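You operate a simulated robot arm through the tools that you are given. There is no shell and no other tool. Be economical: measure what you need, move in short steps, check, and stop when the job is done.

The job below is to be done with a simulated robot arm. You get a single attempt, and the scene is never put back.

Task
Crimp the yellow lead at its colour's die and lay it in the orange tray.
Fine: one stroke of the lever, slide in; leave the slide out. Where these are worked on the way, their far stop is far enough and under half their travel is too little: press slide.

The check looks at the end state, three seconds after you hand in, the way a careful person would. Anything else that was tipped, shoved, dropped, spilled or broken makes it a failure.

Robot
A 7-joint arm with a two-finger parallel gripper, fixed in place. Base frame: the origin is at the foot of the arm, x ahead of it, y to its left, z up; the work surface is at about z = 0.006. Readings come in m, rad, newtons and seconds.
With the tool pointing down near the work surface it reaches from about 0.24 to 0.62 m from the base axis. Its first joint turns from -1.152 to 1.152 rad. Payload 2.6 kg.
The tool frame sits at the grasp point between the pads (the TCP): z along the fingers, y along the line on which they close. The tips reach 0.03 m beyond it. The gripper opens to 0.094 m. The fingers are 0.028 m wide and 0.01 m thick; the gripper's body (0.05 by 0.096 m) begins 0.055 m behind the TCP.
Orientation is that of the tool frame in the base frame, as a unit quaternion [x, y, z, w]. With the fingers straight down and closing along the base's y, the tool's x points along the base's -x, its y along +y and its z along -z.

Tools
- The arm moves only by the tool send_rows. Its argument "motion" is a list of rows, each an object (a shift or turn left out is 0, a gripper value left out holds the last) with "delta_rot": the turn, a rotation vector about the base's x, y, z in rad, a list of three; "offset": the shift along the base's x, y, z in m, a list of three; "fingers": the finger opening in m, from 0 to 0.094. In form: [{"delta_rot": [rx, ry, rz], "offset": [tx, ty, tz], "fingers": fingers}, ...]. A call has 1 to 8 rows; each row shifts and turns the commanded pose from where the row before left it. Rows are played at 5 a second. More than 0.05 m and 0.15 rad between two rows, or a gripper value outside its range, and nothing of the call is played. A pose out of reach is approached as far as the arm can. The call stops where the force on the tool passes 90 N (or 10 N more than at its start, if that is more) or the arm is blocked; 0.2 s more then pass. The fingers move at their own pace (about 0.072 m/s each) and stop on an object; they squeeze with about 22 N. The grip force told is the motor's: it shows also when the fingers shut on nothing. Time passes only in rows, and 0.2 s behind the last, so rows that do not move let the fingers close. The reply holds the time, the measured pose of the TCP, the force on the tool along the base axes, the opening and the grip force, in the units named above and with some noise, with the torque about the TCP (base axes, N m) and any sound that the robot's microphone picked up.
- Cameras (640 x 400 px; columns grow to the right, rows downward): "scene" is fixed at [0.0312, 0.4267, 0.5762]; the picture's right is [-0.82, -0.57, 0.00], its down [-0.25, 0.36, -0.90] and it looks along [0.52, -0.73, -0.44] (base axes); focal length 307 px, centre (320, 200). "wrist" rides on the gripper at [0.076, 0.014, -0.102] in the tool frame; the picture's right is [-0.18, 0.98, 0.00], its down [-0.75, -0.14, -0.64] and it looks along [-0.63, -0.12, 0.77] (tool axes); focal length 243 px, centre (320, 200). There is no depth. A picture from a camera that has moved, and an enlarged one, comes with that camera's place and axes in the base frame and with its lens.
- capture(camera): a new picture of that camera. The clock stands still meanwhile.
- zoom(camera, box): a new picture of the part [left, top, right, bottom] of that camera's present view, enlarged. The clock stands still meanwhile.
- finish_job(): hands the job in; it is judged then, once.

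Go step by step. Nothing tells you positions but the pictures and the camera data: compare them with the known pose of the tool, close in by small moves and look again before you grip or let go. The budget is 120 turns and 76 pictures, counting those below and the enlarged ones. Unless the task says otherwise, let go and move clear before handing in, and close with one line.

The tools are called after ">>>" by a JSON object that holds its "name" and its "arguments". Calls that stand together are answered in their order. send_rows: Moves the arm, as the interface text tells. Its arguments: {"type":"object","properties":{"motion":{"type":"array","items":{"type":"object","properties":{"delta_rot":{"type":"array","items":{"type":"number"}},"offset":{"type":"array","items":{"type":"number"}},"fingers":{"type":"number"}}}}},"required":["motion"]} The other tools are called the same way: capture (camera) takes a picture; zoom (camera, box) takes an enlarged picture of a part of a camera's view; finish_job () hands the job in.

At the start:

```text
time: 0.0
eef_pos: [0.2871, -0.0719, 0.4601]
orientation: [0.0, 1.0, 0.0, 0.0]
ft_force: [0.2, 1.1, 0.2]
torque: [-0.04, -0.02, -0.02]
opening: 0.094
finger_force: 0.1
```

scene: 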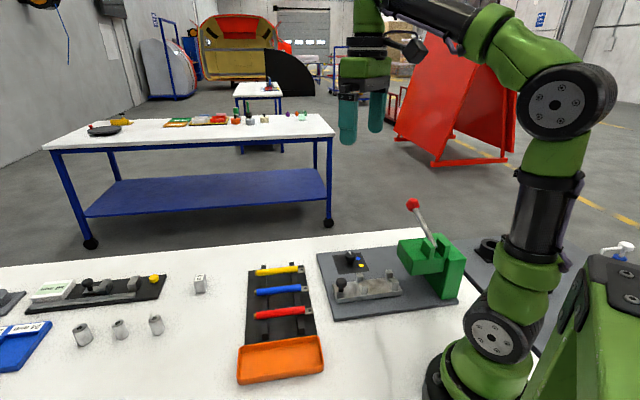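
wrist: 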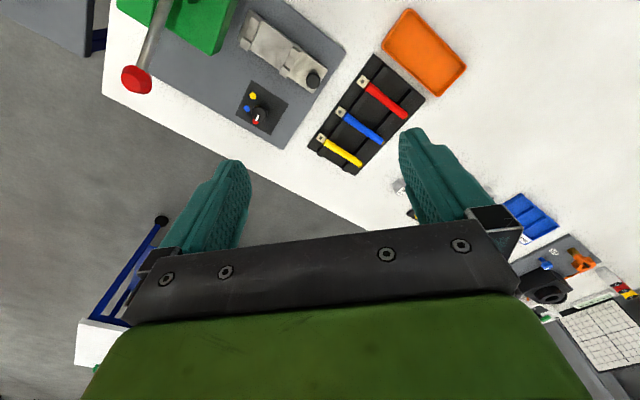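

I see a press (green, lever with red knob), a dial with colour dots, a slide, a rack with three leads and an orange tray. I'll look closer first.

>>> {"name": "zoom", "arguments": {"camera": "scene", "box": [300, 180, 480, 330]}}

>>> {"name": "zoom", "arguments": {"camera": "wrist", "box": [100, 0, 360, 160]}}

>>> {"name": "zoom", "arguments": {"camera": "scene", "box": [220, 240, 350, 390]}}

>>> {"name": "zoom", "arguments": {"camera": "scene", "box": [0, 240, 240, 390]}}

```text
2.67 times, centred on (390, 255) of scene
camera zoom: at [0.0312, 0.4267, 0.5762], right [-0.82, -0.57, 0.0], down [-0.25, 0.36, -0.9], along [0.52, -0.73, -0.44], focal length 820 px, centre (133, 53)
```

zoom: 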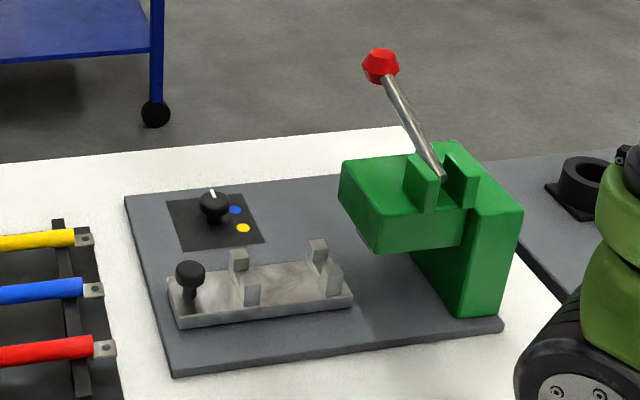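

```text
2.46 times, centred on (230, 80) of wrist
camera zoom: at [0.2109, -0.0572, 0.5622], right [0.18, 0.98, 0.0], down [0.75, -0.14, 0.64], along [0.63, -0.12, -0.77], focal length 597 px, centre (542, 495)
```

zoom: 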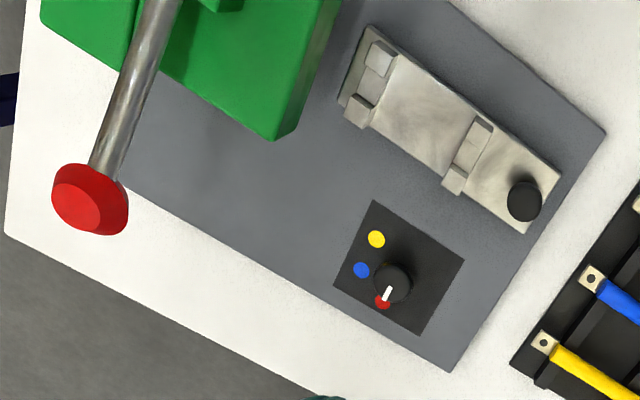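

```text
2.67 times, centred on (285, 315) of scene
camera zoom: at [0.0312, 0.4267, 0.5762], right [-0.82, -0.57, 0.0], down [-0.25, 0.36, -0.9], along [0.52, -0.73, -0.44], focal length 820 px, centre (413, -107)
```

zoom: 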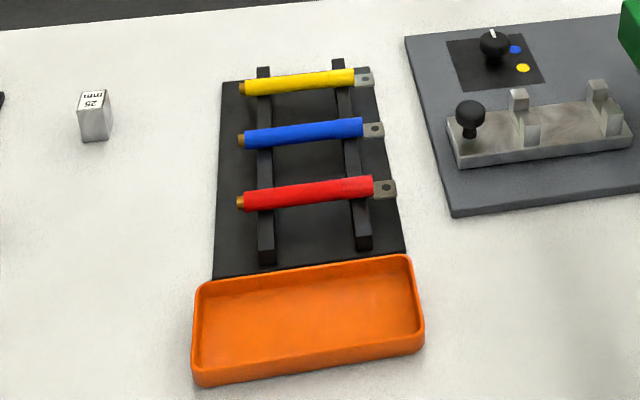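

```text
2.67 times, centred on (120, 315) of scene
camera zoom: at [0.0312, 0.4267, 0.5762], right [-0.82, -0.57, 0.0], down [-0.25, 0.36, -0.9], along [0.52, -0.73, -0.44], focal length 820 px, centre (853, -107)
```

zoom: 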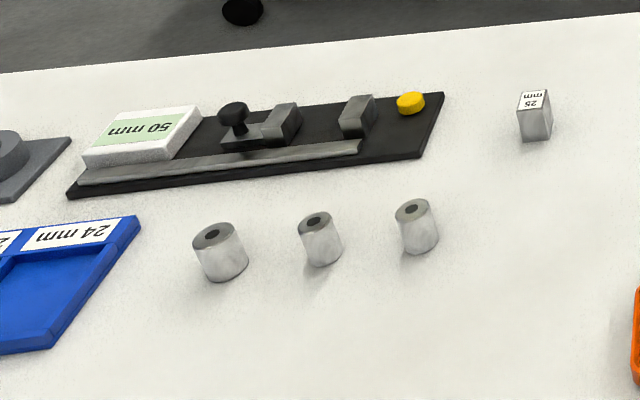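

The wrist camera can get a nearer view of the dial and press. I'm moving over the dial (about 0.375, -0.20), staying high.

>>> {"name": "send_rows", "arguments": {"motion": [{"offset": [0.02, -0.03, -0.04]}, {"offset": [0.02, -0.03, -0.04]}, {"offset": [0.02, -0.02, -0.04]}, {"offset": [0.01, -0.02, -0.04]}, {"offset": [0.0, -0.02, -0.03]}]}}

>>> {"name": "capture", "arguments": {"camera": "wrist"}}

>>> {"name": "capture", "arguments": {"camera": "scene"}}

```text
refused: row 1 steps farther than a row can; nothing moved
```

```text
69 pictures are left
camera wrist: at [0.2109, -0.0572, 0.5622], right [0.18, 0.98, 0.0], down [0.75, -0.14, 0.64], along [0.63, -0.12, -0.77], focal length 243 px, centre (320, 200)
```

wrist: 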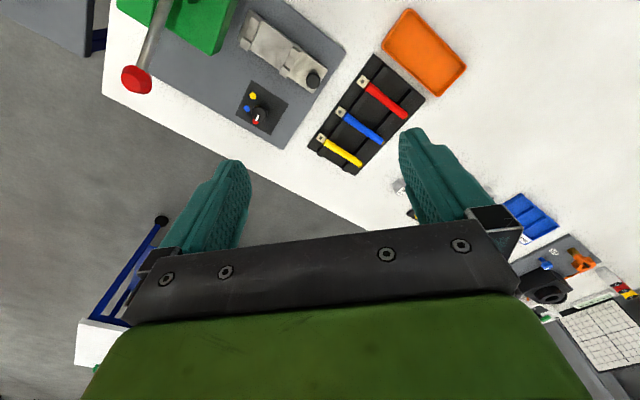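

```text
68 pictures are left
```

scene: 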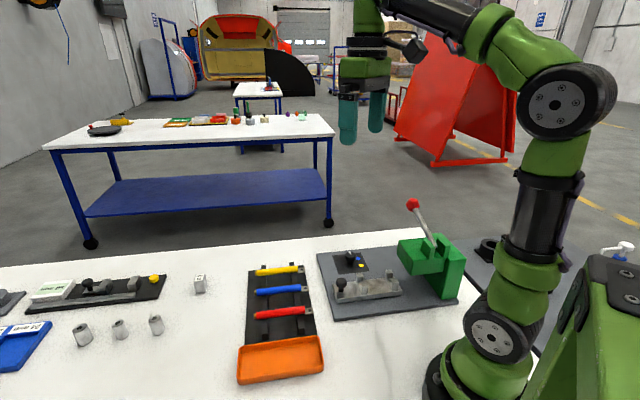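

The step was too long, so I'll use smaller rows for the same move.

>>> {"name": "send_rows", "arguments": {"motion": [{"offset": [0.012, -0.018, -0.04]}, {"offset": [0.012, -0.018, -0.04]}, {"offset": [0.012, -0.018, -0.04]}, {"offset": [0.012, -0.018, -0.04]}, {"offset": [0.012, -0.018, -0.03]}]}}

>>> {"name": "capture", "arguments": {"camera": "wrist"}}

```text
time: 1.2
eef_pos: [0.3481, -0.1614, 0.2708]
orientation: [0.001, 1.0, 0.0, 0.0]
ft_force: [-0.1, -0.3, -0.1]
torque: [-0.01, 0.01, 0.03]
opening: 0.094
finger_force: 0.1
```

```text
67 pictures are left
camera wrist: at [0.272, -0.147, 0.3719], right [0.19, 0.98, 0.0], down [0.75, -0.14, 0.64], along [0.63, -0.12, -0.77], focal length 243 px, centre (320, 200)
```

wrist: 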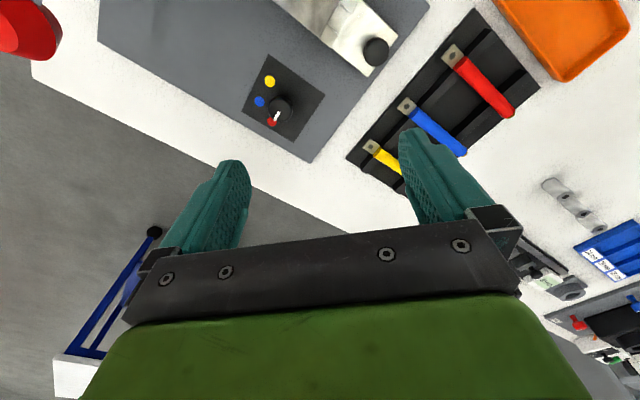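

The dial is at about pixel (280,108). A zoom gives the dots and also the leads.

>>> {"name": "zoom", "arguments": {"camera": "wrist", "box": [220, 40, 348, 120]}}

>>> {"name": "zoom", "arguments": {"camera": "wrist", "box": [270, 0, 590, 200]}}

```text
5.00 times, centred on (284, 80) of wrist
camera zoom: at [0.272, -0.147, 0.3719], right [0.19, 0.98, 0.0], down [0.75, -0.14, 0.64], along [0.63, -0.12, -0.77], focal length 1213 px, centre (500, 800)
```

zoom: 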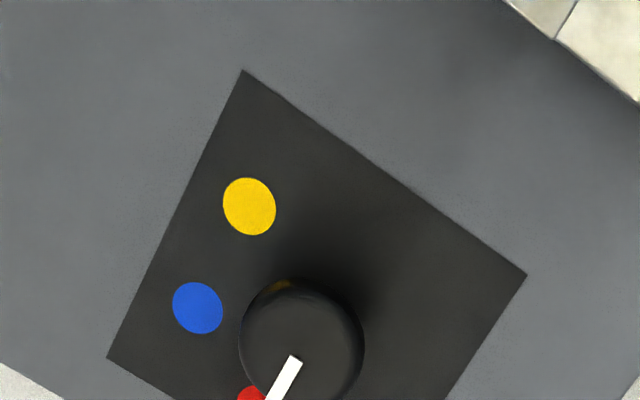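

```text
2.00 times, centred on (430, 100) of wrist
camera zoom: at [0.272, -0.147, 0.3719], right [0.19, 0.98, 0.0], down [0.75, -0.14, 0.64], along [0.63, -0.12, -0.77], focal length 485 px, centre (100, 400)
```

zoom: 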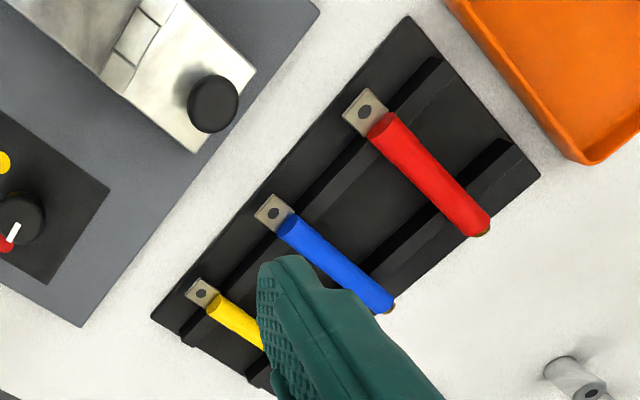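

The dial plate sits at 45°, centred on (0.3755, -0.2206). The dots lie at about 195° (yellow), 255° (blue) and 315° (red), so the pointer needs a turn of about -120°. Next I'll descend above the knob and check.

>>> {"name": "send_rows", "arguments": {"motion": [{"offset": [0.014, -0.03, -0.03], "fingers": 0.06}, {"offset": [0.0134, -0.0292, -0.03]}, {"offset": [0, 0, -0.045]}, {"offset": [0, 0, -0.045]}, {"offset": [0, 0, -0.03]}]}}

>>> {"name": "capture", "arguments": {"camera": "wrist"}}

>>> {"name": "capture", "arguments": {"camera": "scene"}}

```text
time: 2.4
eef_pos: [0.3729, -0.2213, 0.0909]
orientation: [0.002, 1.0, 0.001, 0.0]
ft_force: [0.3, 0.0, -0.5]
torque: [-0.04, -0.02, -0.01]
opening: 0.0598
finger_force: 0.1
```

```text
64 pictures are left
camera wrist: at [0.2968, -0.2057, 0.1914], right [0.19, 0.98, 0.0], down [0.75, -0.14, 0.64], along [0.63, -0.12, -0.77], focal length 243 px, centre (320, 200)
```

wrist: 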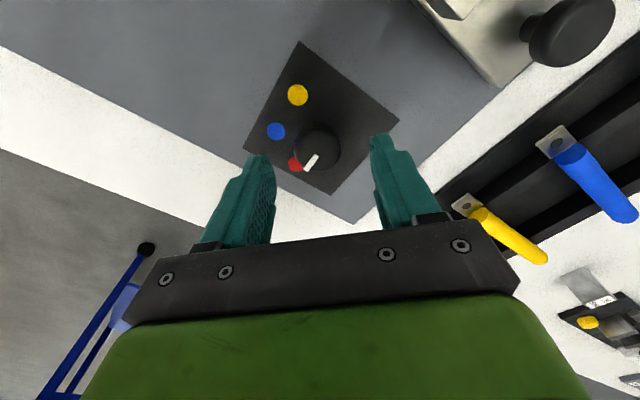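

```text
63 pictures are left
```

scene: 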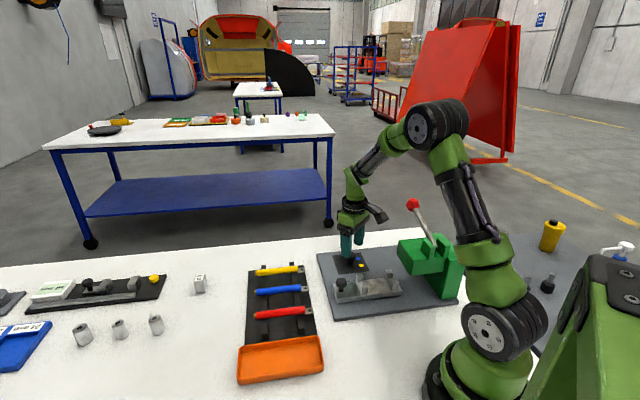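

The TCP is within 2 mm of the knob axis. I'll lower to z≈0.056 and grip.

>>> {"name": "send_rows", "arguments": {"motion": [{"offset": [0.002, 0, -0.02]}, {"offset": [0, 0, -0.014]}, {"fingers": 0.02}, {"fingers": 0.02}, {"fingers": 0.02}]}}

>>> {"name": "capture", "arguments": {"camera": "wrist"}}

```text
time: 3.6
eef_pos: [0.3749, -0.2236, 0.058]
orientation: [0.0, 1.0, -0.001, 0.001]
ft_force: [5.0, -15.4, -11.7]
torque: [-0.26, -0.76, -0.06]
opening: 0.0336
finger_force: 45.1
```

```text
62 pictures are left
camera wrist: at [0.2993, -0.2078, 0.1587], right [0.18, 0.98, 0.0], down [0.75, -0.14, 0.64], along [0.63, -0.12, -0.77], focal length 243 px, centre (320, 200)
```

wrist: 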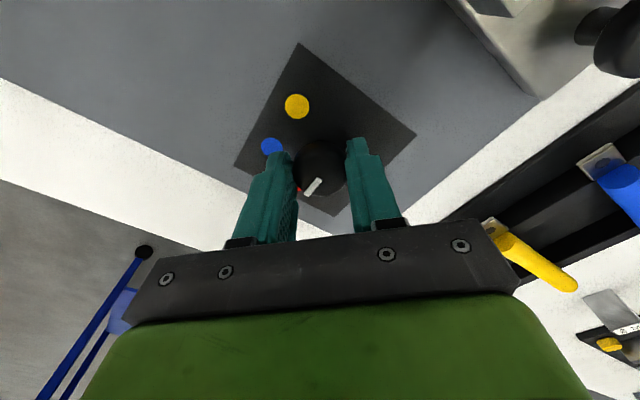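

I have the knob (opening 0.0336). I'll relieve the side load a little and start turning clockwise.

>>> {"name": "send_rows", "arguments": {"motion": [{"offset": [0, -0.002, 0.001]}, {"delta_rot": [0, 0, -0.15]}, {"delta_rot": [0, 0, -0.15]}, {"delta_rot": [0, 0, -0.15]}, {"delta_rot": [0, 0, -0.15]}]}}

>>> {"name": "capture", "arguments": {"camera": "wrist"}}

```text
time: 4.8
eef_pos: [0.3756, -0.2216, 0.0574]
orientation: [0.297, 0.955, 0.001, -0.002]
ft_force: [1.2, 1.4, -16.3]
torque: [-0.73, -0.62, 0.02]
opening: 0.0333
finger_force: 44.9
```

```text
61 pictures are left
camera wrist: at [0.3216, -0.1665, 0.1592], right [0.71, 0.71, 0.0], down [0.54, -0.55, 0.64], along [0.45, -0.45, -0.77], focal length 243 px, centre (320, 200)
```

wrist: 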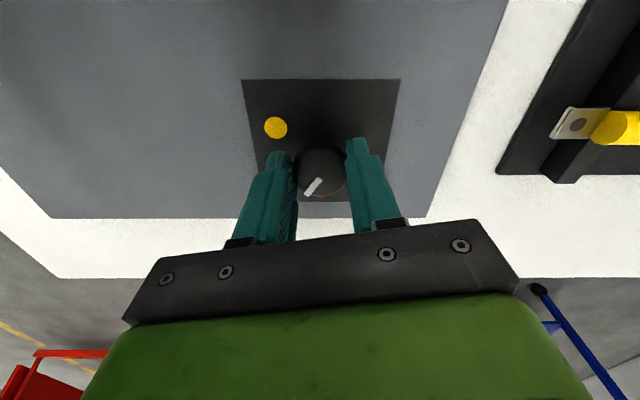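

The knob follows the gripper, and the red dot is now exposed. About -1.49 rad is left.

>>> {"name": "send_rows", "arguments": {"motion": [{"delta_rot": [0, 0, -0.15]}, {"delta_rot": [0, 0, -0.15]}, {"delta_rot": [0, 0, -0.15]}, {"delta_rot": [0, 0, -0.15]}, {"delta_rot": [0, 0, -0.15]}, {"delta_rot": [0, 0, -0.15]}, {"delta_rot": [0, 0, -0.15]}]}}

>>> {"name": "capture", "arguments": {"camera": "wrist"}}

```text
time: 6.4
eef_pos: [0.378, -0.22, 0.0588]
orientation: [0.733, 0.68, 0.002, 0.0]
ft_force: [17.4, 17.6, -13.6]
torque: [-0.11, -0.44, 0.05]
opening: 0.0331
finger_force: 44.9
```

```text
60 pictures are left
camera wrist: at [0.3982, -0.1452, 0.1593], right [0.97, -0.26, 0.0], down [-0.2, -0.74, 0.64], along [-0.16, -0.62, -0.77], focal length 243 px, centre (320, 200)
```

wrist: 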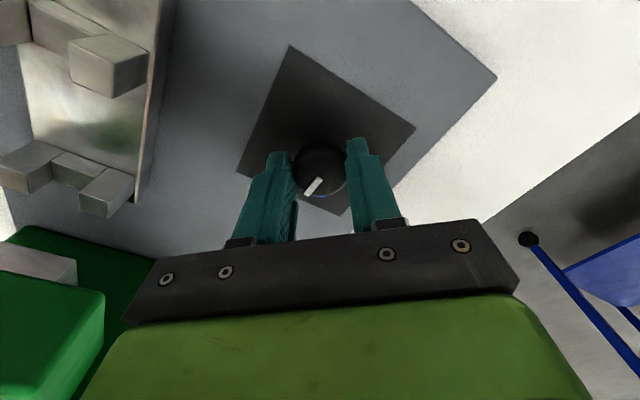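

Turned 94° so far, with about 0.44 rad to go. I'll relieve the side load and finish.

>>> {"name": "send_rows", "arguments": {"motion": [{"offset": [0.002, 0.002, 0]}, {"delta_rot": [0, 0, -0.15]}, {"delta_rot": [0, 0, -0.15]}, {"delta_rot": [0, 0, -0.145]}, {}]}}

>>> {"name": "capture", "arguments": {"camera": "wrist"}}

```text
time: 7.6
eef_pos: [0.3794, -0.2209, 0.0583]
orientation: [0.866, 0.501, 0.001, 0.0]
ft_force: [33.7, -4.5, -31.7]
torque: [-0.39, -0.5, 0.08]
opening: 0.0333
finger_force: 44.9
```

```text
59 pictures are left
camera wrist: at [0.4299, -0.161, 0.1592], right [0.76, -0.65, 0.0], down [-0.5, -0.58, 0.64], along [-0.41, -0.49, -0.77], focal length 243 px, centre (320, 200)
```

wrist: 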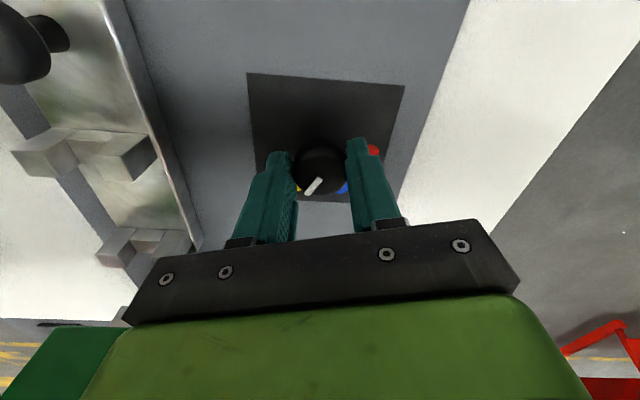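

The turn reads 120° and the yellow dot is near the pointer. I'll release, rise and check.

>>> {"name": "send_rows", "arguments": {"motion": [{"fingers": 0.06}, {"fingers": 0.06}, {"offset": [0, 0, 0.03]}, {"offset": [0, 0, 0.04]}, {"offset": [0, 0, 0.04]}]}}

>>> {"name": "zoom", "arguments": {"camera": "wrist", "box": [220, 20, 420, 145]}}

>>> {"name": "capture", "arguments": {"camera": "wrist"}}

```text
time: 8.8
eef_pos: [0.3774, -0.2219, 0.1677]
orientation: [0.866, 0.5, -0.001, 0.0]
ft_force: [-0.2, -0.5, 0.5]
torque: [0.0, 0.0, -0.02]
opening: 0.0602
finger_force: 0.0
```

```text
3.20 times, centred on (320, 82) of wrist
camera zoom: at [0.4286, -0.1631, 0.2698], right [0.76, -0.65, 0.0], down [-0.5, -0.58, 0.64], along [-0.42, -0.49, -0.77], focal length 776 px, centre (320, 576)
```

zoom: 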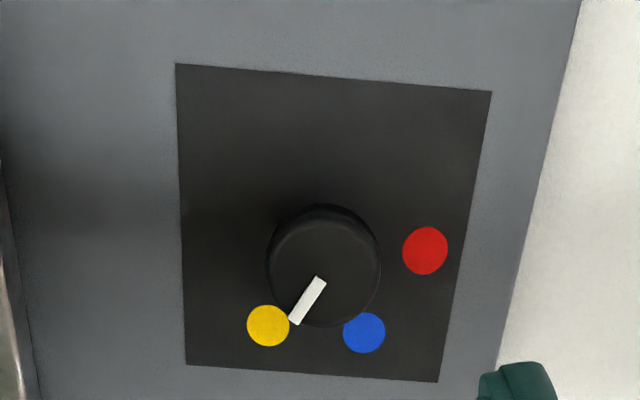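

```text
57 pictures are left
camera wrist: at [0.4286, -0.1631, 0.2698], right [0.76, -0.65, 0.0], down [-0.5, -0.58, 0.64], along [-0.42, -0.49, -0.77], focal length 243 px, centre (320, 200)
```

wrist: 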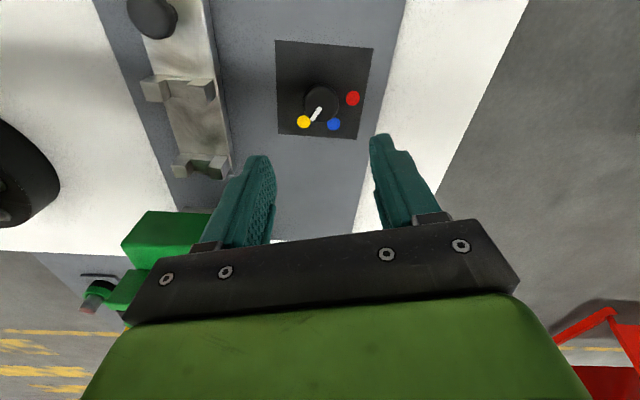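

The dial points at yellow. Next I'll look at the slide's nest from above, lining the gripper up with the press axis (45°).

>>> {"name": "send_rows", "arguments": {"motion": [{"offset": [-0.015, 0.02, 0.02], "delta_rot": [0, 0, -0.13]}, {"offset": [-0.02, 0.025, 0.02], "delta_rot": [0, 0, -0.1318]}, {"offset": [-0.02, 0.03, 0]}, {"offset": [-0.01, 0.02, 0]}, {}]}}

>>> {"name": "capture", "arguments": {"camera": "wrist"}}

>>> {"name": "zoom", "arguments": {"camera": "scene", "box": [310, 180, 490, 330]}}

```text
time: 10.0
eef_pos: [0.3155, -0.1266, 0.2095]
orientation: [0.924, 0.382, 0.0, 0.0]
ft_force: [0.8, 0.0, -0.5]
torque: [0.0, 0.02, -0.03]
opening: 0.0601
finger_force: 0.1
```

```text
56 pictures are left
camera wrist: at [0.3793, -0.0828, 0.3103], right [0.56, -0.83, 0.0], down [-0.63, -0.43, 0.64], along [-0.53, -0.36, -0.77], focal length 243 px, centre (320, 200)
```

wrist: 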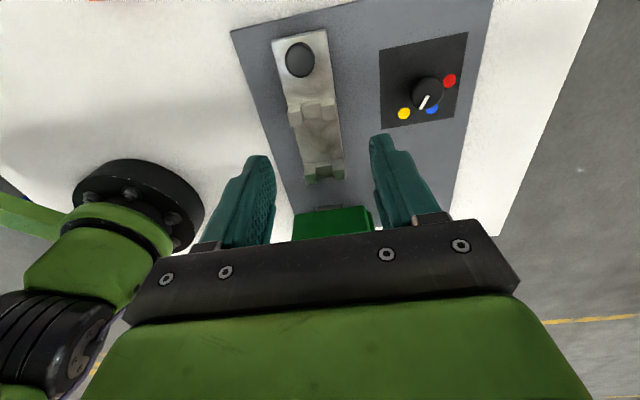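

```text
2.67 times, centred on (400, 255) of scene
camera zoom: at [0.0312, 0.4268, 0.5762], right [-0.82, -0.57, 0.0], down [-0.25, 0.36, -0.9], along [0.52, -0.73, -0.44], focal length 820 px, centre (107, 53)
```

zoom: 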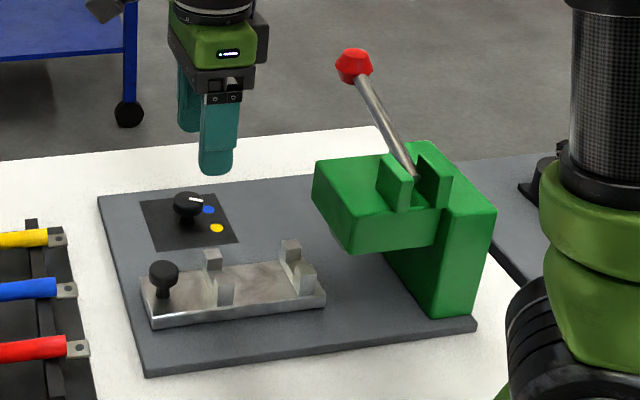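

>>> {"name": "zoom", "arguments": {"camera": "wrist", "box": [210, 10, 498, 190]}}

```text
2.22 times, centred on (354, 100) of wrist
camera zoom: at [0.3793, -0.0828, 0.3103], right [0.56, -0.83, 0.0], down [-0.63, -0.43, 0.64], along [-0.53, -0.36, -0.77], focal length 539 px, centre (244, 422)
```

zoom: 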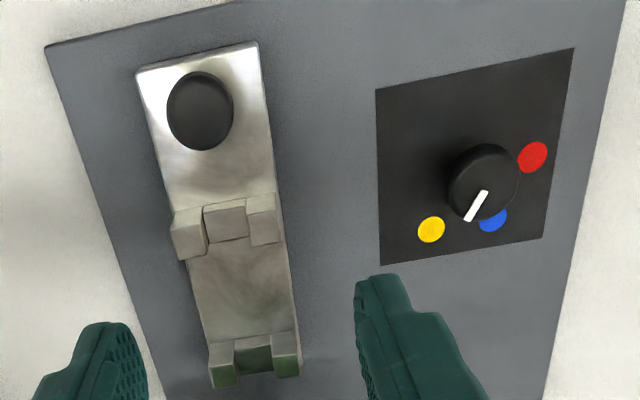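

The nest is two U-blocks on the slide about 0.080 apart, on the line x−y≈0.4248. That spacing matches the rack rails, so the lead can be carried over by translation alone. Now I'll look at the yellow lead from above.

>>> {"name": "send_rows", "arguments": {"motion": [{"offset": [0.037, 0.0143, 0]}, {"offset": [0.037, 0.0143, 0]}, {"offset": [0.037, 0.0143, 0]}, {"offset": [0.037, 0.0143, 0]}, {"offset": [0.037, 0.0143, 0]}, {}]}}

>>> {"name": "capture", "arguments": {"camera": "wrist"}}

>>> {"name": "zoom", "arguments": {"camera": "wrist", "box": [210, 10, 498, 190]}}

```text
time: 11.4
eef_pos: [0.4989, -0.0551, 0.208]
orientation: [0.924, 0.383, 0.001, 0.0]
ft_force: [-0.2, -0.1, -0.2]
torque: [0.01, 0.03, -0.03]
opening: 0.0602
finger_force: 0.0
```

```text
53 pictures are left
camera wrist: at [0.5621, -0.011, 0.3092], right [0.56, -0.83, 0.0], down [-0.63, -0.43, 0.64], along [-0.53, -0.36, -0.77], focal length 243 px, centre (320, 200)
```

wrist: 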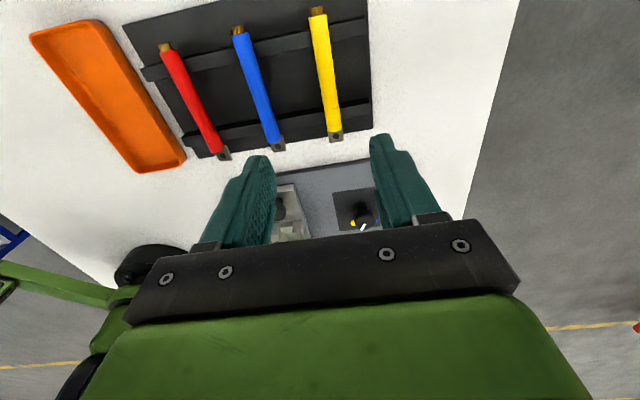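

```text
2.22 times, centred on (354, 100) of wrist
camera zoom: at [0.5621, -0.011, 0.3092], right [0.56, -0.83, 0.0], down [-0.63, -0.43, 0.64], along [-0.53, -0.36, -0.77], focal length 539 px, centre (244, 422)
```

zoom: 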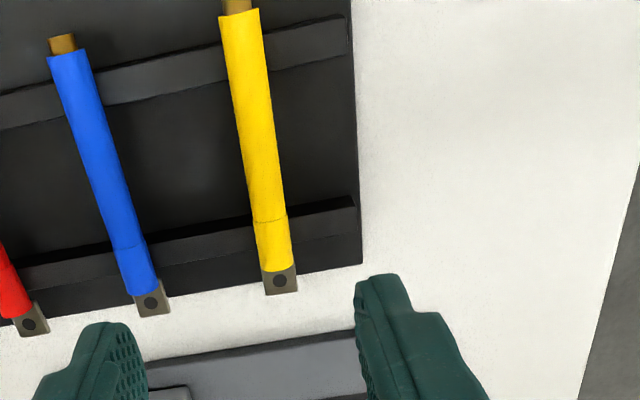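

The yellow lead's insulation runs from (0.551, -0.017) to (0.472, -0.095), with its middle near (0.5115, -0.0555) and its axis at about z 0.035. I'll descend above the middle and check.

>>> {"name": "send_rows", "arguments": {"motion": [{"offset": [0.0126, -0.0004, -0.03], "fingers": 0.046}, {"offset": [0, 0, -0.04]}, {"offset": [0, 0, -0.04]}, {}]}}

>>> {"name": "capture", "arguments": {"camera": "wrist"}}

>>> {"name": "zoom", "arguments": {"camera": "scene", "box": [220, 220, 350, 310]}}

```text
time: 12.4
eef_pos: [0.5091, -0.0544, 0.0987]
orientation: [0.924, 0.383, 0.0, 0.0]
ft_force: [-0.2, 0.5, 0.4]
torque: [0.0, 0.02, -0.02]
opening: 0.0461
finger_force: 0.0
```

```text
51 pictures are left
camera wrist: at [0.5731, -0.0098, 0.2], right [0.57, -0.82, 0.0], down [-0.63, -0.43, 0.64], along [-0.53, -0.36, -0.77], focal length 243 px, centre (320, 200)
```

wrist: 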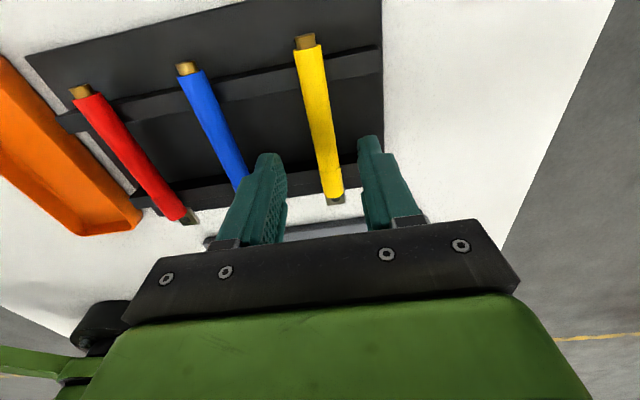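

```text
4.44 times, centred on (285, 265) of scene
camera zoom: at [0.0312, 0.4267, 0.5762], right [-0.82, -0.57, 0.0], down [-0.25, 0.36, -0.9], along [0.52, -0.73, -0.44], focal length 1366 px, centre (476, -89)
```

zoom: 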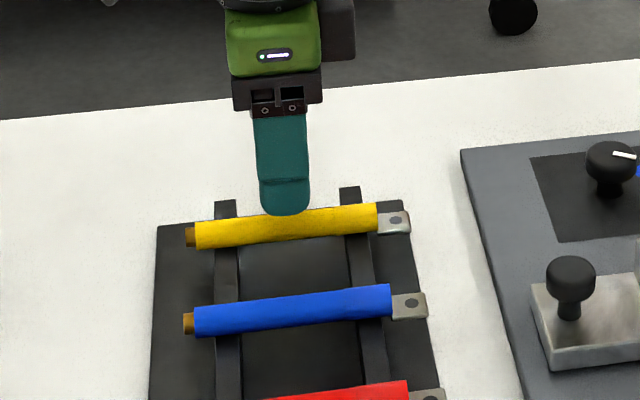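

The fingers straddle the yellow lead, centred along it. I'll lower to z≈0.057 and close.

>>> {"name": "send_rows", "arguments": {"motion": [{"offset": [0.001, -0.001, -0.025]}, {"offset": [0, 0, -0.017]}, {}]}}

>>> {"name": "zoom", "arguments": {"camera": "scene", "box": [220, 220, 350, 310]}}

>>> {"name": "capture", "arguments": {"camera": "wrist"}}

```text
time: 13.2
eef_pos: [0.5117, -0.0561, 0.055]
orientation: [0.924, 0.383, 0.001, 0.0]
ft_force: [0.4, -1.0, 0.8]
torque: [0.02, -0.02, -0.03]
opening: 0.0458
finger_force: 0.1
```

```text
4.44 times, centred on (285, 265) of scene
camera zoom: at [0.0312, 0.4267, 0.5762], right [-0.82, -0.57, 0.0], down [-0.25, 0.36, -0.9], along [0.52, -0.73, -0.44], focal length 1366 px, centre (476, -89)
```

zoom: 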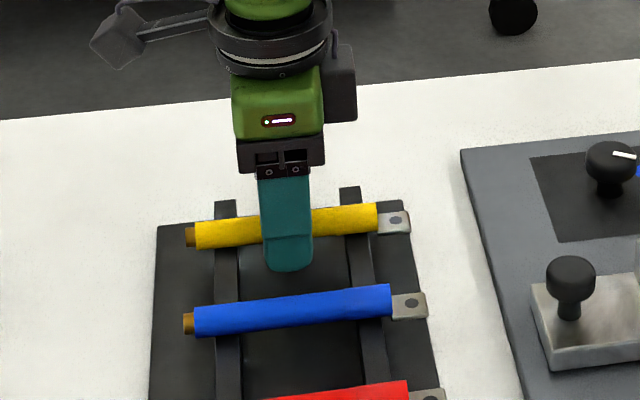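

```text
48 pictures are left
camera wrist: at [0.5754, -0.0113, 0.1563], right [0.56, -0.83, 0.0], down [-0.63, -0.43, 0.64], along [-0.53, -0.36, -0.77], focal length 243 px, centre (320, 200)
```

wrist: 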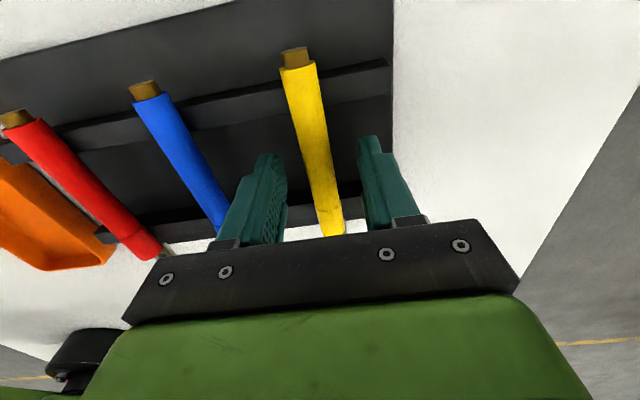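

Position is good. I'll raise it 3 mm for nest clearance, then close on the lead.

>>> {"name": "send_rows", "arguments": {"motion": [{"offset": [0, 0, 0.003], "fingers": 0.0}, {}, {}, {}]}}

```text
time: 14.2
eef_pos: [0.5112, -0.0549, 0.059]
orientation: [0.924, 0.383, 0.0, 0.0]
ft_force: [0.4, -0.3, 0.3]
torque: [0.01, 0.01, 0.0]
opening: 0.0169
finger_force: 22.0
```

Gripped at 0.0169. Lifting, then carrying it to hover outboard of the nest.

>>> {"name": "send_rows", "arguments": {"motion": [{"offset": [0, 0, 0.045]}, {"offset": [0, 0, 0.045]}, {"offset": [0, 0, 0.03]}, {"offset": [-0.0443, -0.0161, 0]}, {"offset": [-0.0443, -0.0161, 0]}, {"offset": [-0.0443, -0.0161, 0]}, {"offset": [-0.0443, -0.0161, 0]}, {"offset": [-0.0443, -0.0161, 0]}]}}

>>> {"name": "capture", "arguments": {"camera": "wrist"}}

>>> {"name": "zoom", "arguments": {"camera": "scene", "box": [310, 180, 490, 330]}}

```text
time: 16.0
eef_pos: [0.2895, -0.1349, 0.1774]
orientation: [0.924, 0.383, 0.0, 0.0]
ft_force: [0.2, 1.0, -1.0]
torque: [0.02, -0.03, -0.01]
opening: 0.0169
finger_force: 22.3
```

```text
47 pictures are left
camera wrist: at [0.3538, -0.0904, 0.2787], right [0.57, -0.82, 0.0], down [-0.63, -0.43, 0.64], along [-0.53, -0.36, -0.77], focal length 243 px, centre (320, 200)
```

wrist: 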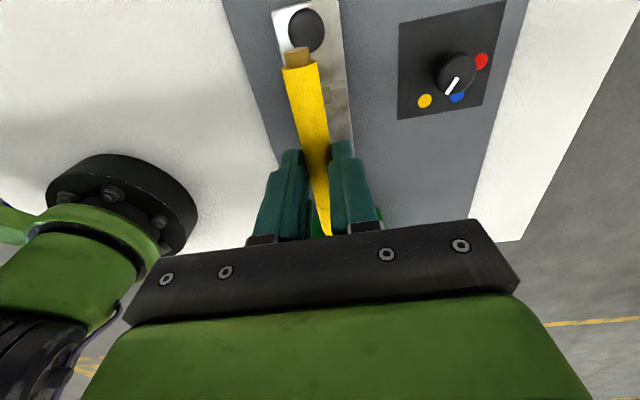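

```text
2.67 times, centred on (400, 255) of scene
camera zoom: at [0.0312, 0.4268, 0.5762], right [-0.82, -0.57, 0.0], down [-0.25, 0.36, -0.9], along [0.52, -0.73, -0.44], focal length 820 px, centre (107, 53)
```

zoom: 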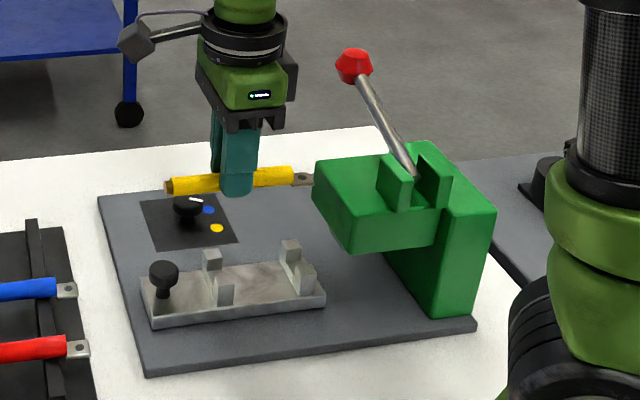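

The lead is aligned over the slide line (x−y=0.4244). The press head's underside is at about z 0.097 with its front at u≈-0.02, so I'll drop outboard first, then slip inward under the head between prong tops and head. First the descent to TCP z≈0.105.

>>> {"name": "send_rows", "arguments": {"motion": [{"offset": [0, 0, -0.04]}, {"offset": [0, 0, -0.032]}, {}]}}

>>> {"name": "zoom", "arguments": {"camera": "scene", "box": [330, 220, 450, 310]}}

>>> {"name": "capture", "arguments": {"camera": "wrist"}}

```text
time: 16.8
eef_pos: [0.291, -0.1338, 0.1048]
orientation: [0.924, 0.383, 0.0, 0.0]
ft_force: [-0.7, 0.9, -0.9]
torque: [0.03, 0.03, -0.02]
opening: 0.0168
finger_force: 21.6
```

```text
4.44 times, centred on (390, 265) of scene
camera zoom: at [0.0312, 0.4267, 0.5762], right [-0.82, -0.57, 0.0], down [-0.25, 0.36, -0.9], along [0.52, -0.73, -0.44], focal length 1366 px, centre (9, -89)
```

zoom: 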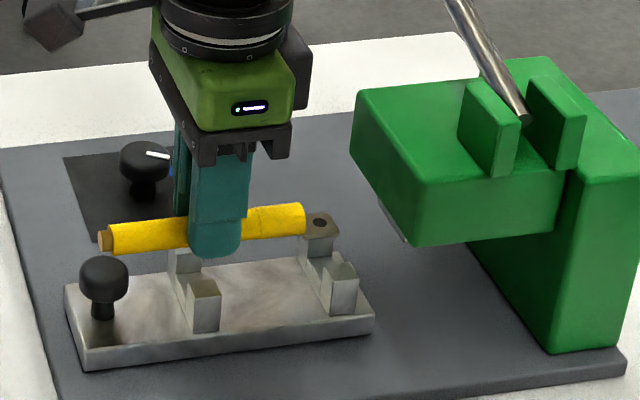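

```text
44 pictures are left
camera wrist: at [0.3546, -0.0901, 0.2072], right [0.56, -0.83, 0.0], down [-0.63, -0.43, 0.64], along [-0.53, -0.36, -0.77], focal length 243 px, centre (320, 200)
```

wrist: 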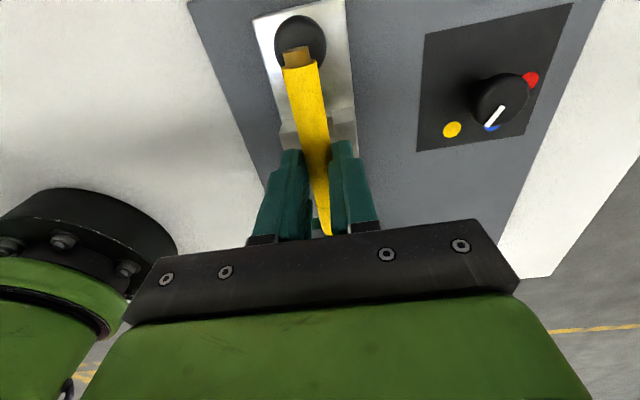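

Clearance looks fine here. Moving inward along the slide axis by 0.03 in small steps.

>>> {"name": "send_rows", "arguments": {"motion": [{"offset": [-0.008, -0.008, 0]}, {"offset": [-0.008, -0.008, 0]}, {"offset": [-0.006, -0.006, 0]}, {}]}}

>>> {"name": "zoom", "arguments": {"camera": "scene", "box": [330, 220, 450, 310]}}

>>> {"name": "capture", "arguments": {"camera": "wrist"}}

```text
time: 17.8
eef_pos: [0.2676, -0.1586, 0.1066]
orientation: [0.924, 0.383, 0.001, -0.001]
ft_force: [0.6, 0.2, -0.4]
torque: [0.0, -0.01, 0.01]
opening: 0.0165
finger_force: 21.8
```

```text
4.44 times, centred on (390, 265) of scene
camera zoom: at [0.0312, 0.4267, 0.5762], right [-0.82, -0.57, 0.0], down [-0.25, 0.36, -0.9], along [0.52, -0.73, -0.44], focal length 1366 px, centre (9, -89)
```

zoom: 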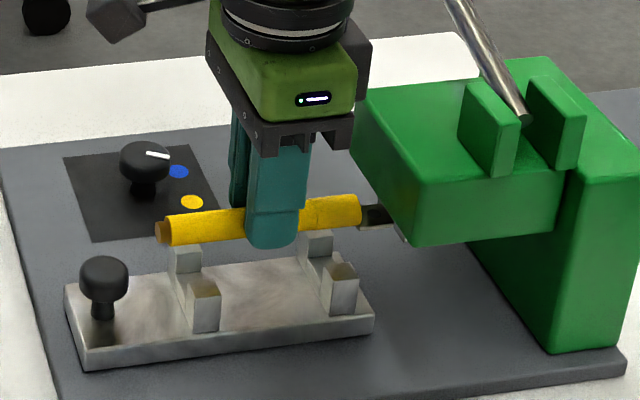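

```text
42 pictures are left
camera wrist: at [0.332, -0.1142, 0.208], right [0.57, -0.82, 0.0], down [-0.63, -0.43, 0.64], along [-0.53, -0.36, -0.77], focal length 243 px, centre (320, 200)
```

wrist: 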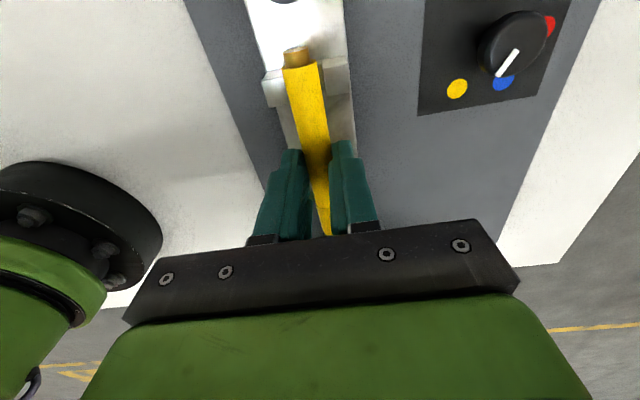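

>>> {"name": "zoom", "arguments": {"camera": "wrist", "box": [240, 20, 400, 120]}}

>>> {"name": "zoom", "arguments": {"camera": "scene", "box": [350, 250, 414, 290]}}

```text
4.00 times, centred on (320, 70) of wrist
camera zoom: at [0.332, -0.1142, 0.208], right [0.57, -0.82, 0.0], down [-0.63, -0.43, 0.64], along [-0.53, -0.36, -0.77], focal length 970 px, centre (320, 720)
```

zoom: 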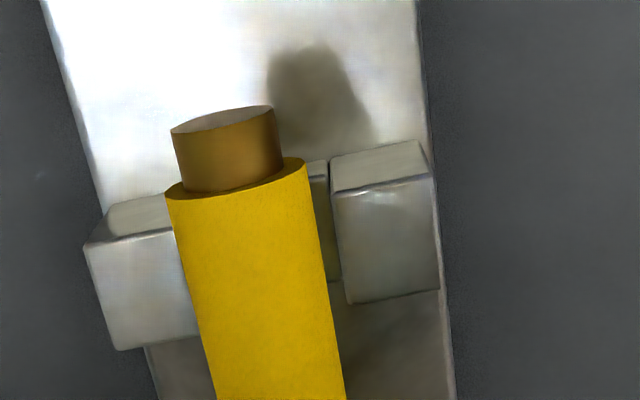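

```text
10.00 times, centred on (382, 270) of scene
camera zoom: at [0.0312, 0.4267, 0.5762], right [-0.82, -0.57, 0.0], down [-0.25, 0.36, -0.9], along [0.52, -0.73, -0.44], focal length 3073 px, centre (-300, -500)
```

zoom: 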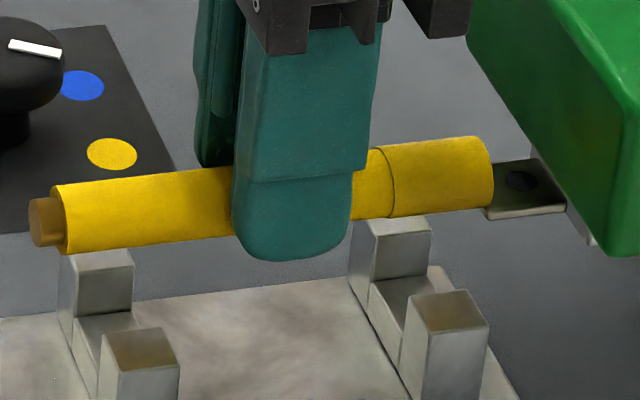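

The lead is centred over the nest within about 1 mm. I'll trim slightly and lower towards the seats.

>>> {"name": "send_rows", "arguments": {"motion": [{"offset": [0.001, 0.002, -0.01]}, {"offset": [0, 0, -0.01]}, {"offset": [0, 0, -0.006]}, {}]}}

>>> {"name": "zoom", "arguments": {"camera": "scene", "box": [350, 250, 414, 290]}}

>>> {"name": "zoom", "arguments": {"camera": "wrist", "box": [240, 20, 400, 120]}}

```text
time: 18.8
eef_pos: [0.2692, -0.1567, 0.0805]
orientation: [0.924, 0.383, 0.0, 0.0]
ft_force: [0.5, 0.6, -1.0]
torque: [-0.02, 0.0, 0.04]
opening: 0.0167
finger_force: 22.2
```

```text
10.00 times, centred on (382, 270) of scene
camera zoom: at [0.0312, 0.4267, 0.5762], right [-0.82, -0.57, 0.0], down [-0.25, 0.36, -0.9], along [0.52, -0.73, -0.44], focal length 3073 px, centre (-300, -500)
```

zoom: 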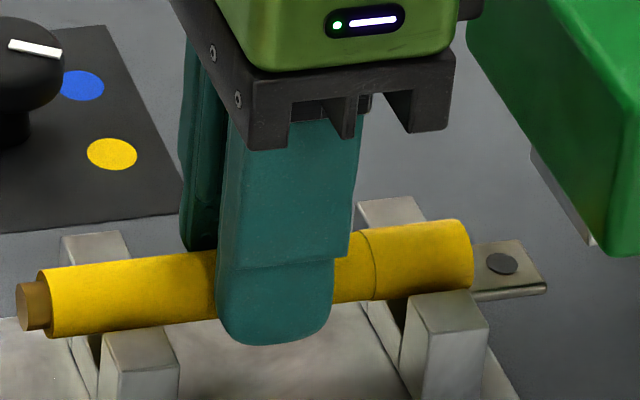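

```text
4.00 times, centred on (320, 70) of wrist
camera zoom: at [0.3334, -0.1125, 0.182], right [0.57, -0.83, 0.0], down [-0.63, -0.43, 0.64], along [-0.53, -0.36, -0.77], focal length 970 px, centre (320, 720)
```

zoom: 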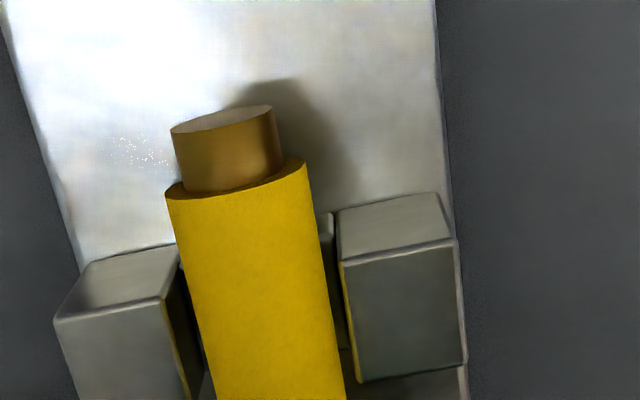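

The lead sits between the prongs. By the picture it is about 5 mm outboard of symmetric, so I'll shift it inward and lower to the seat.

>>> {"name": "send_rows", "arguments": {"motion": [{"offset": [-0.0035, -0.0035, 0]}, {"offset": [0, 0, -0.004]}, {"offset": [0, 0, -0.003]}, {}]}}

>>> {"name": "zoom", "arguments": {"camera": "scene", "box": [350, 250, 414, 290]}}

```text
time: 19.8
eef_pos: [0.2654, -0.1593, 0.0751]
orientation: [0.924, 0.381, 0.002, 0.0]
ft_force: [-12.2, 7.2, 38.8]
torque: [0.26, 0.34, -0.02]
opening: 0.017
finger_force: 22.3
```

```text
10.00 times, centred on (382, 270) of scene
camera zoom: at [0.0311, 0.4268, 0.5761], right [-0.82, -0.57, 0.0], down [-0.25, 0.36, -0.9], along [0.52, -0.73, -0.44], focal length 3073 px, centre (-300, -500)
```

zoom: 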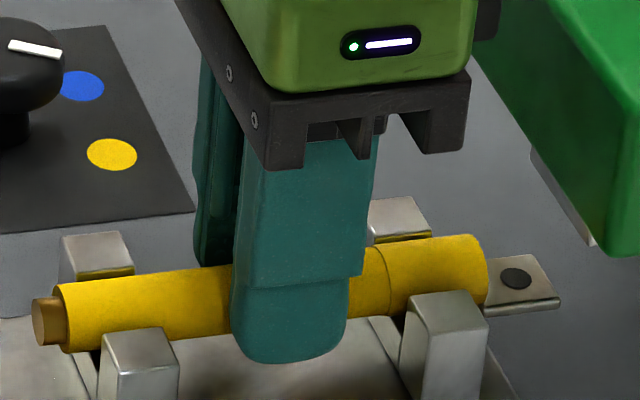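

Contact at TCP z≈0.075 means it is seated. I'll ease the load, then open and rise.

>>> {"name": "send_rows", "arguments": {"motion": [{"offset": [-0.0007, 0.0007, 0.001]}, {"fingers": 0.04}, {"fingers": 0.04}, {"offset": [0, 0, 0.01]}, {"offset": [0, 0, 0.03]}, {"offset": [0.02, 0.02, 0.03]}, {"offset": [0.02, 0.02, 0.03]}]}}

>>> {"name": "zoom", "arguments": {"camera": "scene", "box": [330, 220, 450, 310]}}

>>> {"name": "capture", "arguments": {"camera": "wrist"}}

```text
time: 21.4
eef_pos: [0.3049, -0.1181, 0.1739]
orientation: [0.924, 0.383, -0.001, -0.001]
ft_force: [0.7, 0.2, 0.1]
torque: [-0.01, 0.03, -0.01]
opening: 0.04
finger_force: 0.1
```

```text
4.44 times, centred on (390, 265) of scene
camera zoom: at [0.0312, 0.4267, 0.5762], right [-0.82, -0.57, 0.0], down [-0.25, 0.36, -0.9], along [0.51, -0.73, -0.44], focal length 1366 px, centre (9, -89)
```

zoom: 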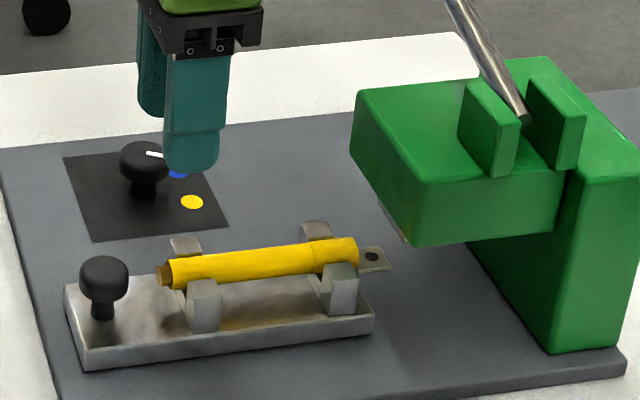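

```text
35 pictures are left
camera wrist: at [0.3693, -0.0751, 0.2762], right [0.56, -0.83, 0.0], down [-0.63, -0.43, 0.64], along [-0.53, -0.36, -0.77], focal length 243 px, centre (320, 200)
```

wrist: 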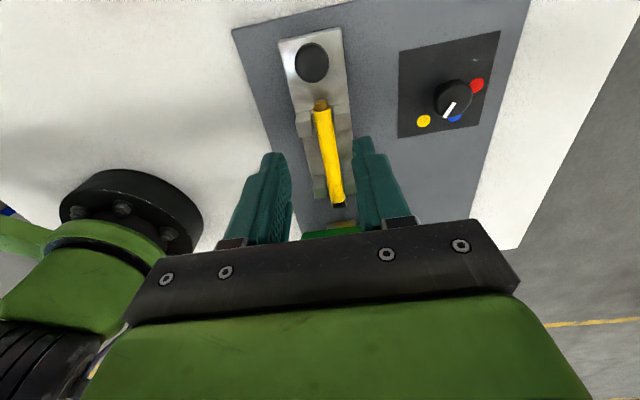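

The lead is seated in both blocks. Now I'll grip the slide knob at about (0.334, -0.0915).

>>> {"name": "send_rows", "arguments": {"motion": [{"offset": [0.0146, 0.0133, -0.01], "fingers": 0.052}, {"offset": [0.0146, 0.0133, -0.02]}, {"offset": [0, 0, -0.03]}, {}]}}

>>> {"name": "capture", "arguments": {"camera": "wrist"}}

>>> {"name": "zoom", "arguments": {"camera": "scene", "box": [310, 220, 430, 310]}}

```text
time: 22.4
eef_pos: [0.334, -0.091, 0.1152]
orientation: [0.924, 0.383, 0.0, 0.0]
ft_force: [-0.3, -0.4, 0.2]
torque: [-0.01, 0.02, 0.04]
opening: 0.0521
finger_force: 0.2
```

```text
34 pictures are left
camera wrist: at [0.3988, -0.0478, 0.2163], right [0.57, -0.82, 0.0], down [-0.63, -0.43, 0.64], along [-0.53, -0.36, -0.77], focal length 243 px, centre (320, 200)
```

wrist: 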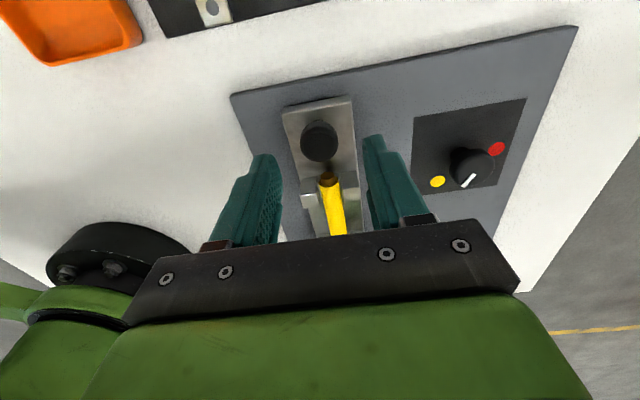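

```text
4.44 times, centred on (370, 265) of scene
camera zoom: at [0.0312, 0.4267, 0.5762], right [-0.82, -0.57, 0.0], down [-0.25, 0.36, -0.9], along [0.52, -0.73, -0.44], focal length 1366 px, centre (98, -89)
```

zoom: 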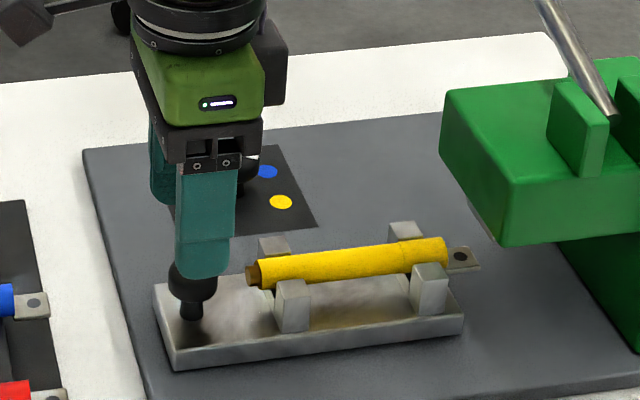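

>>> {"name": "send_rows", "arguments": {"motion": [{"offset": [0.002, 0.002, -0.02]}, {"offset": [0, 0, -0.021]}, {"fingers": 0.01}, {}, {}]}}

>>> {"name": "zoom", "arguments": {"camera": "scene", "box": [310, 220, 430, 310]}}

```text
time: 23.6
eef_pos: [0.336, -0.0888, 0.073]
orientation: [0.924, 0.382, -0.001, -0.001]
ft_force: [-9.4, 7.9, 2.1]
torque: [0.46, -0.03, -0.19]
opening: 0.027
finger_force: 45.1
```

```text
4.44 times, centred on (370, 265) of scene
camera zoom: at [0.0312, 0.4267, 0.5762], right [-0.82, -0.57, 0.0], down [-0.25, 0.36, -0.9], along [0.52, -0.73, -0.44], focal length 1366 px, centre (98, -89)
```

zoom: 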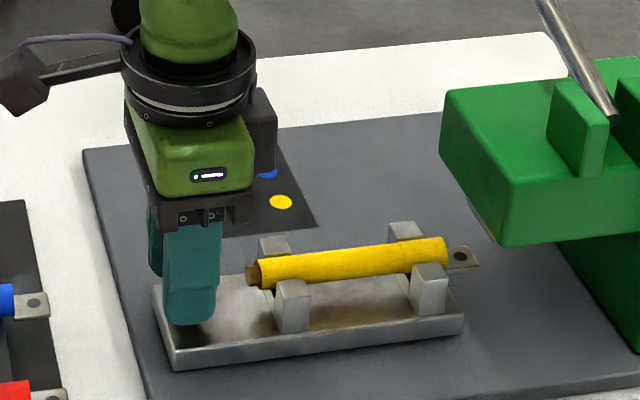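

The knob is gripped. Pushing the slide in along (-1, -1), watching force.

>>> {"name": "send_rows", "arguments": {"motion": [{"offset": [-0.0057, -0.0043, 0]}, {"offset": [-0.005, -0.005, 0]}, {"offset": [-0.005, -0.005, 0]}, {"offset": [-0.005, -0.005, 0]}, {"offset": [-0.005, -0.005, 0]}, {}]}}

>>> {"name": "zoom", "arguments": {"camera": "scene", "box": [310, 200, 470, 310]}}

```text
time: 25.0
eef_pos: [0.3099, -0.1136, 0.0732]
orientation: [0.924, 0.382, -0.001, 0.0]
ft_force: [-5.2, 5.7, -15.4]
torque: [0.35, -0.24, 0.0]
opening: 0.0274
finger_force: 45.1
```

```text
3.64 times, centred on (390, 255) of scene
camera zoom: at [0.0312, 0.4267, 0.5762], right [-0.82, -0.57, 0.0], down [-0.25, 0.36, -0.9], along [0.51, -0.73, -0.44], focal length 1118 px, centre (66, 0)
```

zoom: 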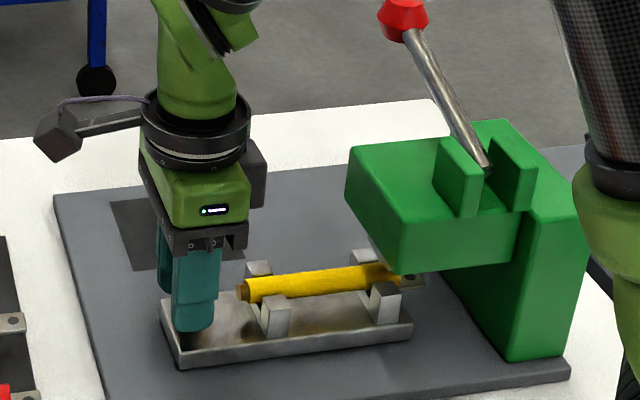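

The slide moves freely, about 36 mm so far. Continuing to the stop.

>>> {"name": "send_rows", "arguments": {"motion": [{"offset": [-0.005, -0.005, 0]}, {"offset": [-0.005, -0.005, 0]}, {"offset": [-0.005, -0.005, 0]}, {"offset": [-0.005, -0.005, 0]}, {}]}}

>>> {"name": "zoom", "arguments": {"camera": "scene", "box": [310, 200, 470, 310]}}

```text
time: 26.2
eef_pos: [0.2938, -0.131, 0.0744]
orientation: [0.923, 0.385, 0.006, -0.002]
ft_force: [18.4, 33.9, 15.0]
torque: [0.96, -0.52, -0.02]
opening: 0.0273
finger_force: 44.9
```

```text
3.64 times, centred on (390, 255) of scene
camera zoom: at [0.0311, 0.4268, 0.5762], right [-0.82, -0.57, 0.0], down [-0.25, 0.36, -0.9], along [0.52, -0.73, -0.44], focal length 1118 px, centre (66, 0)
```

zoom: 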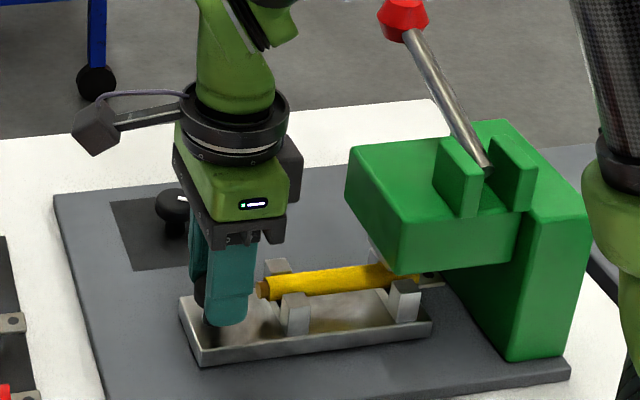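

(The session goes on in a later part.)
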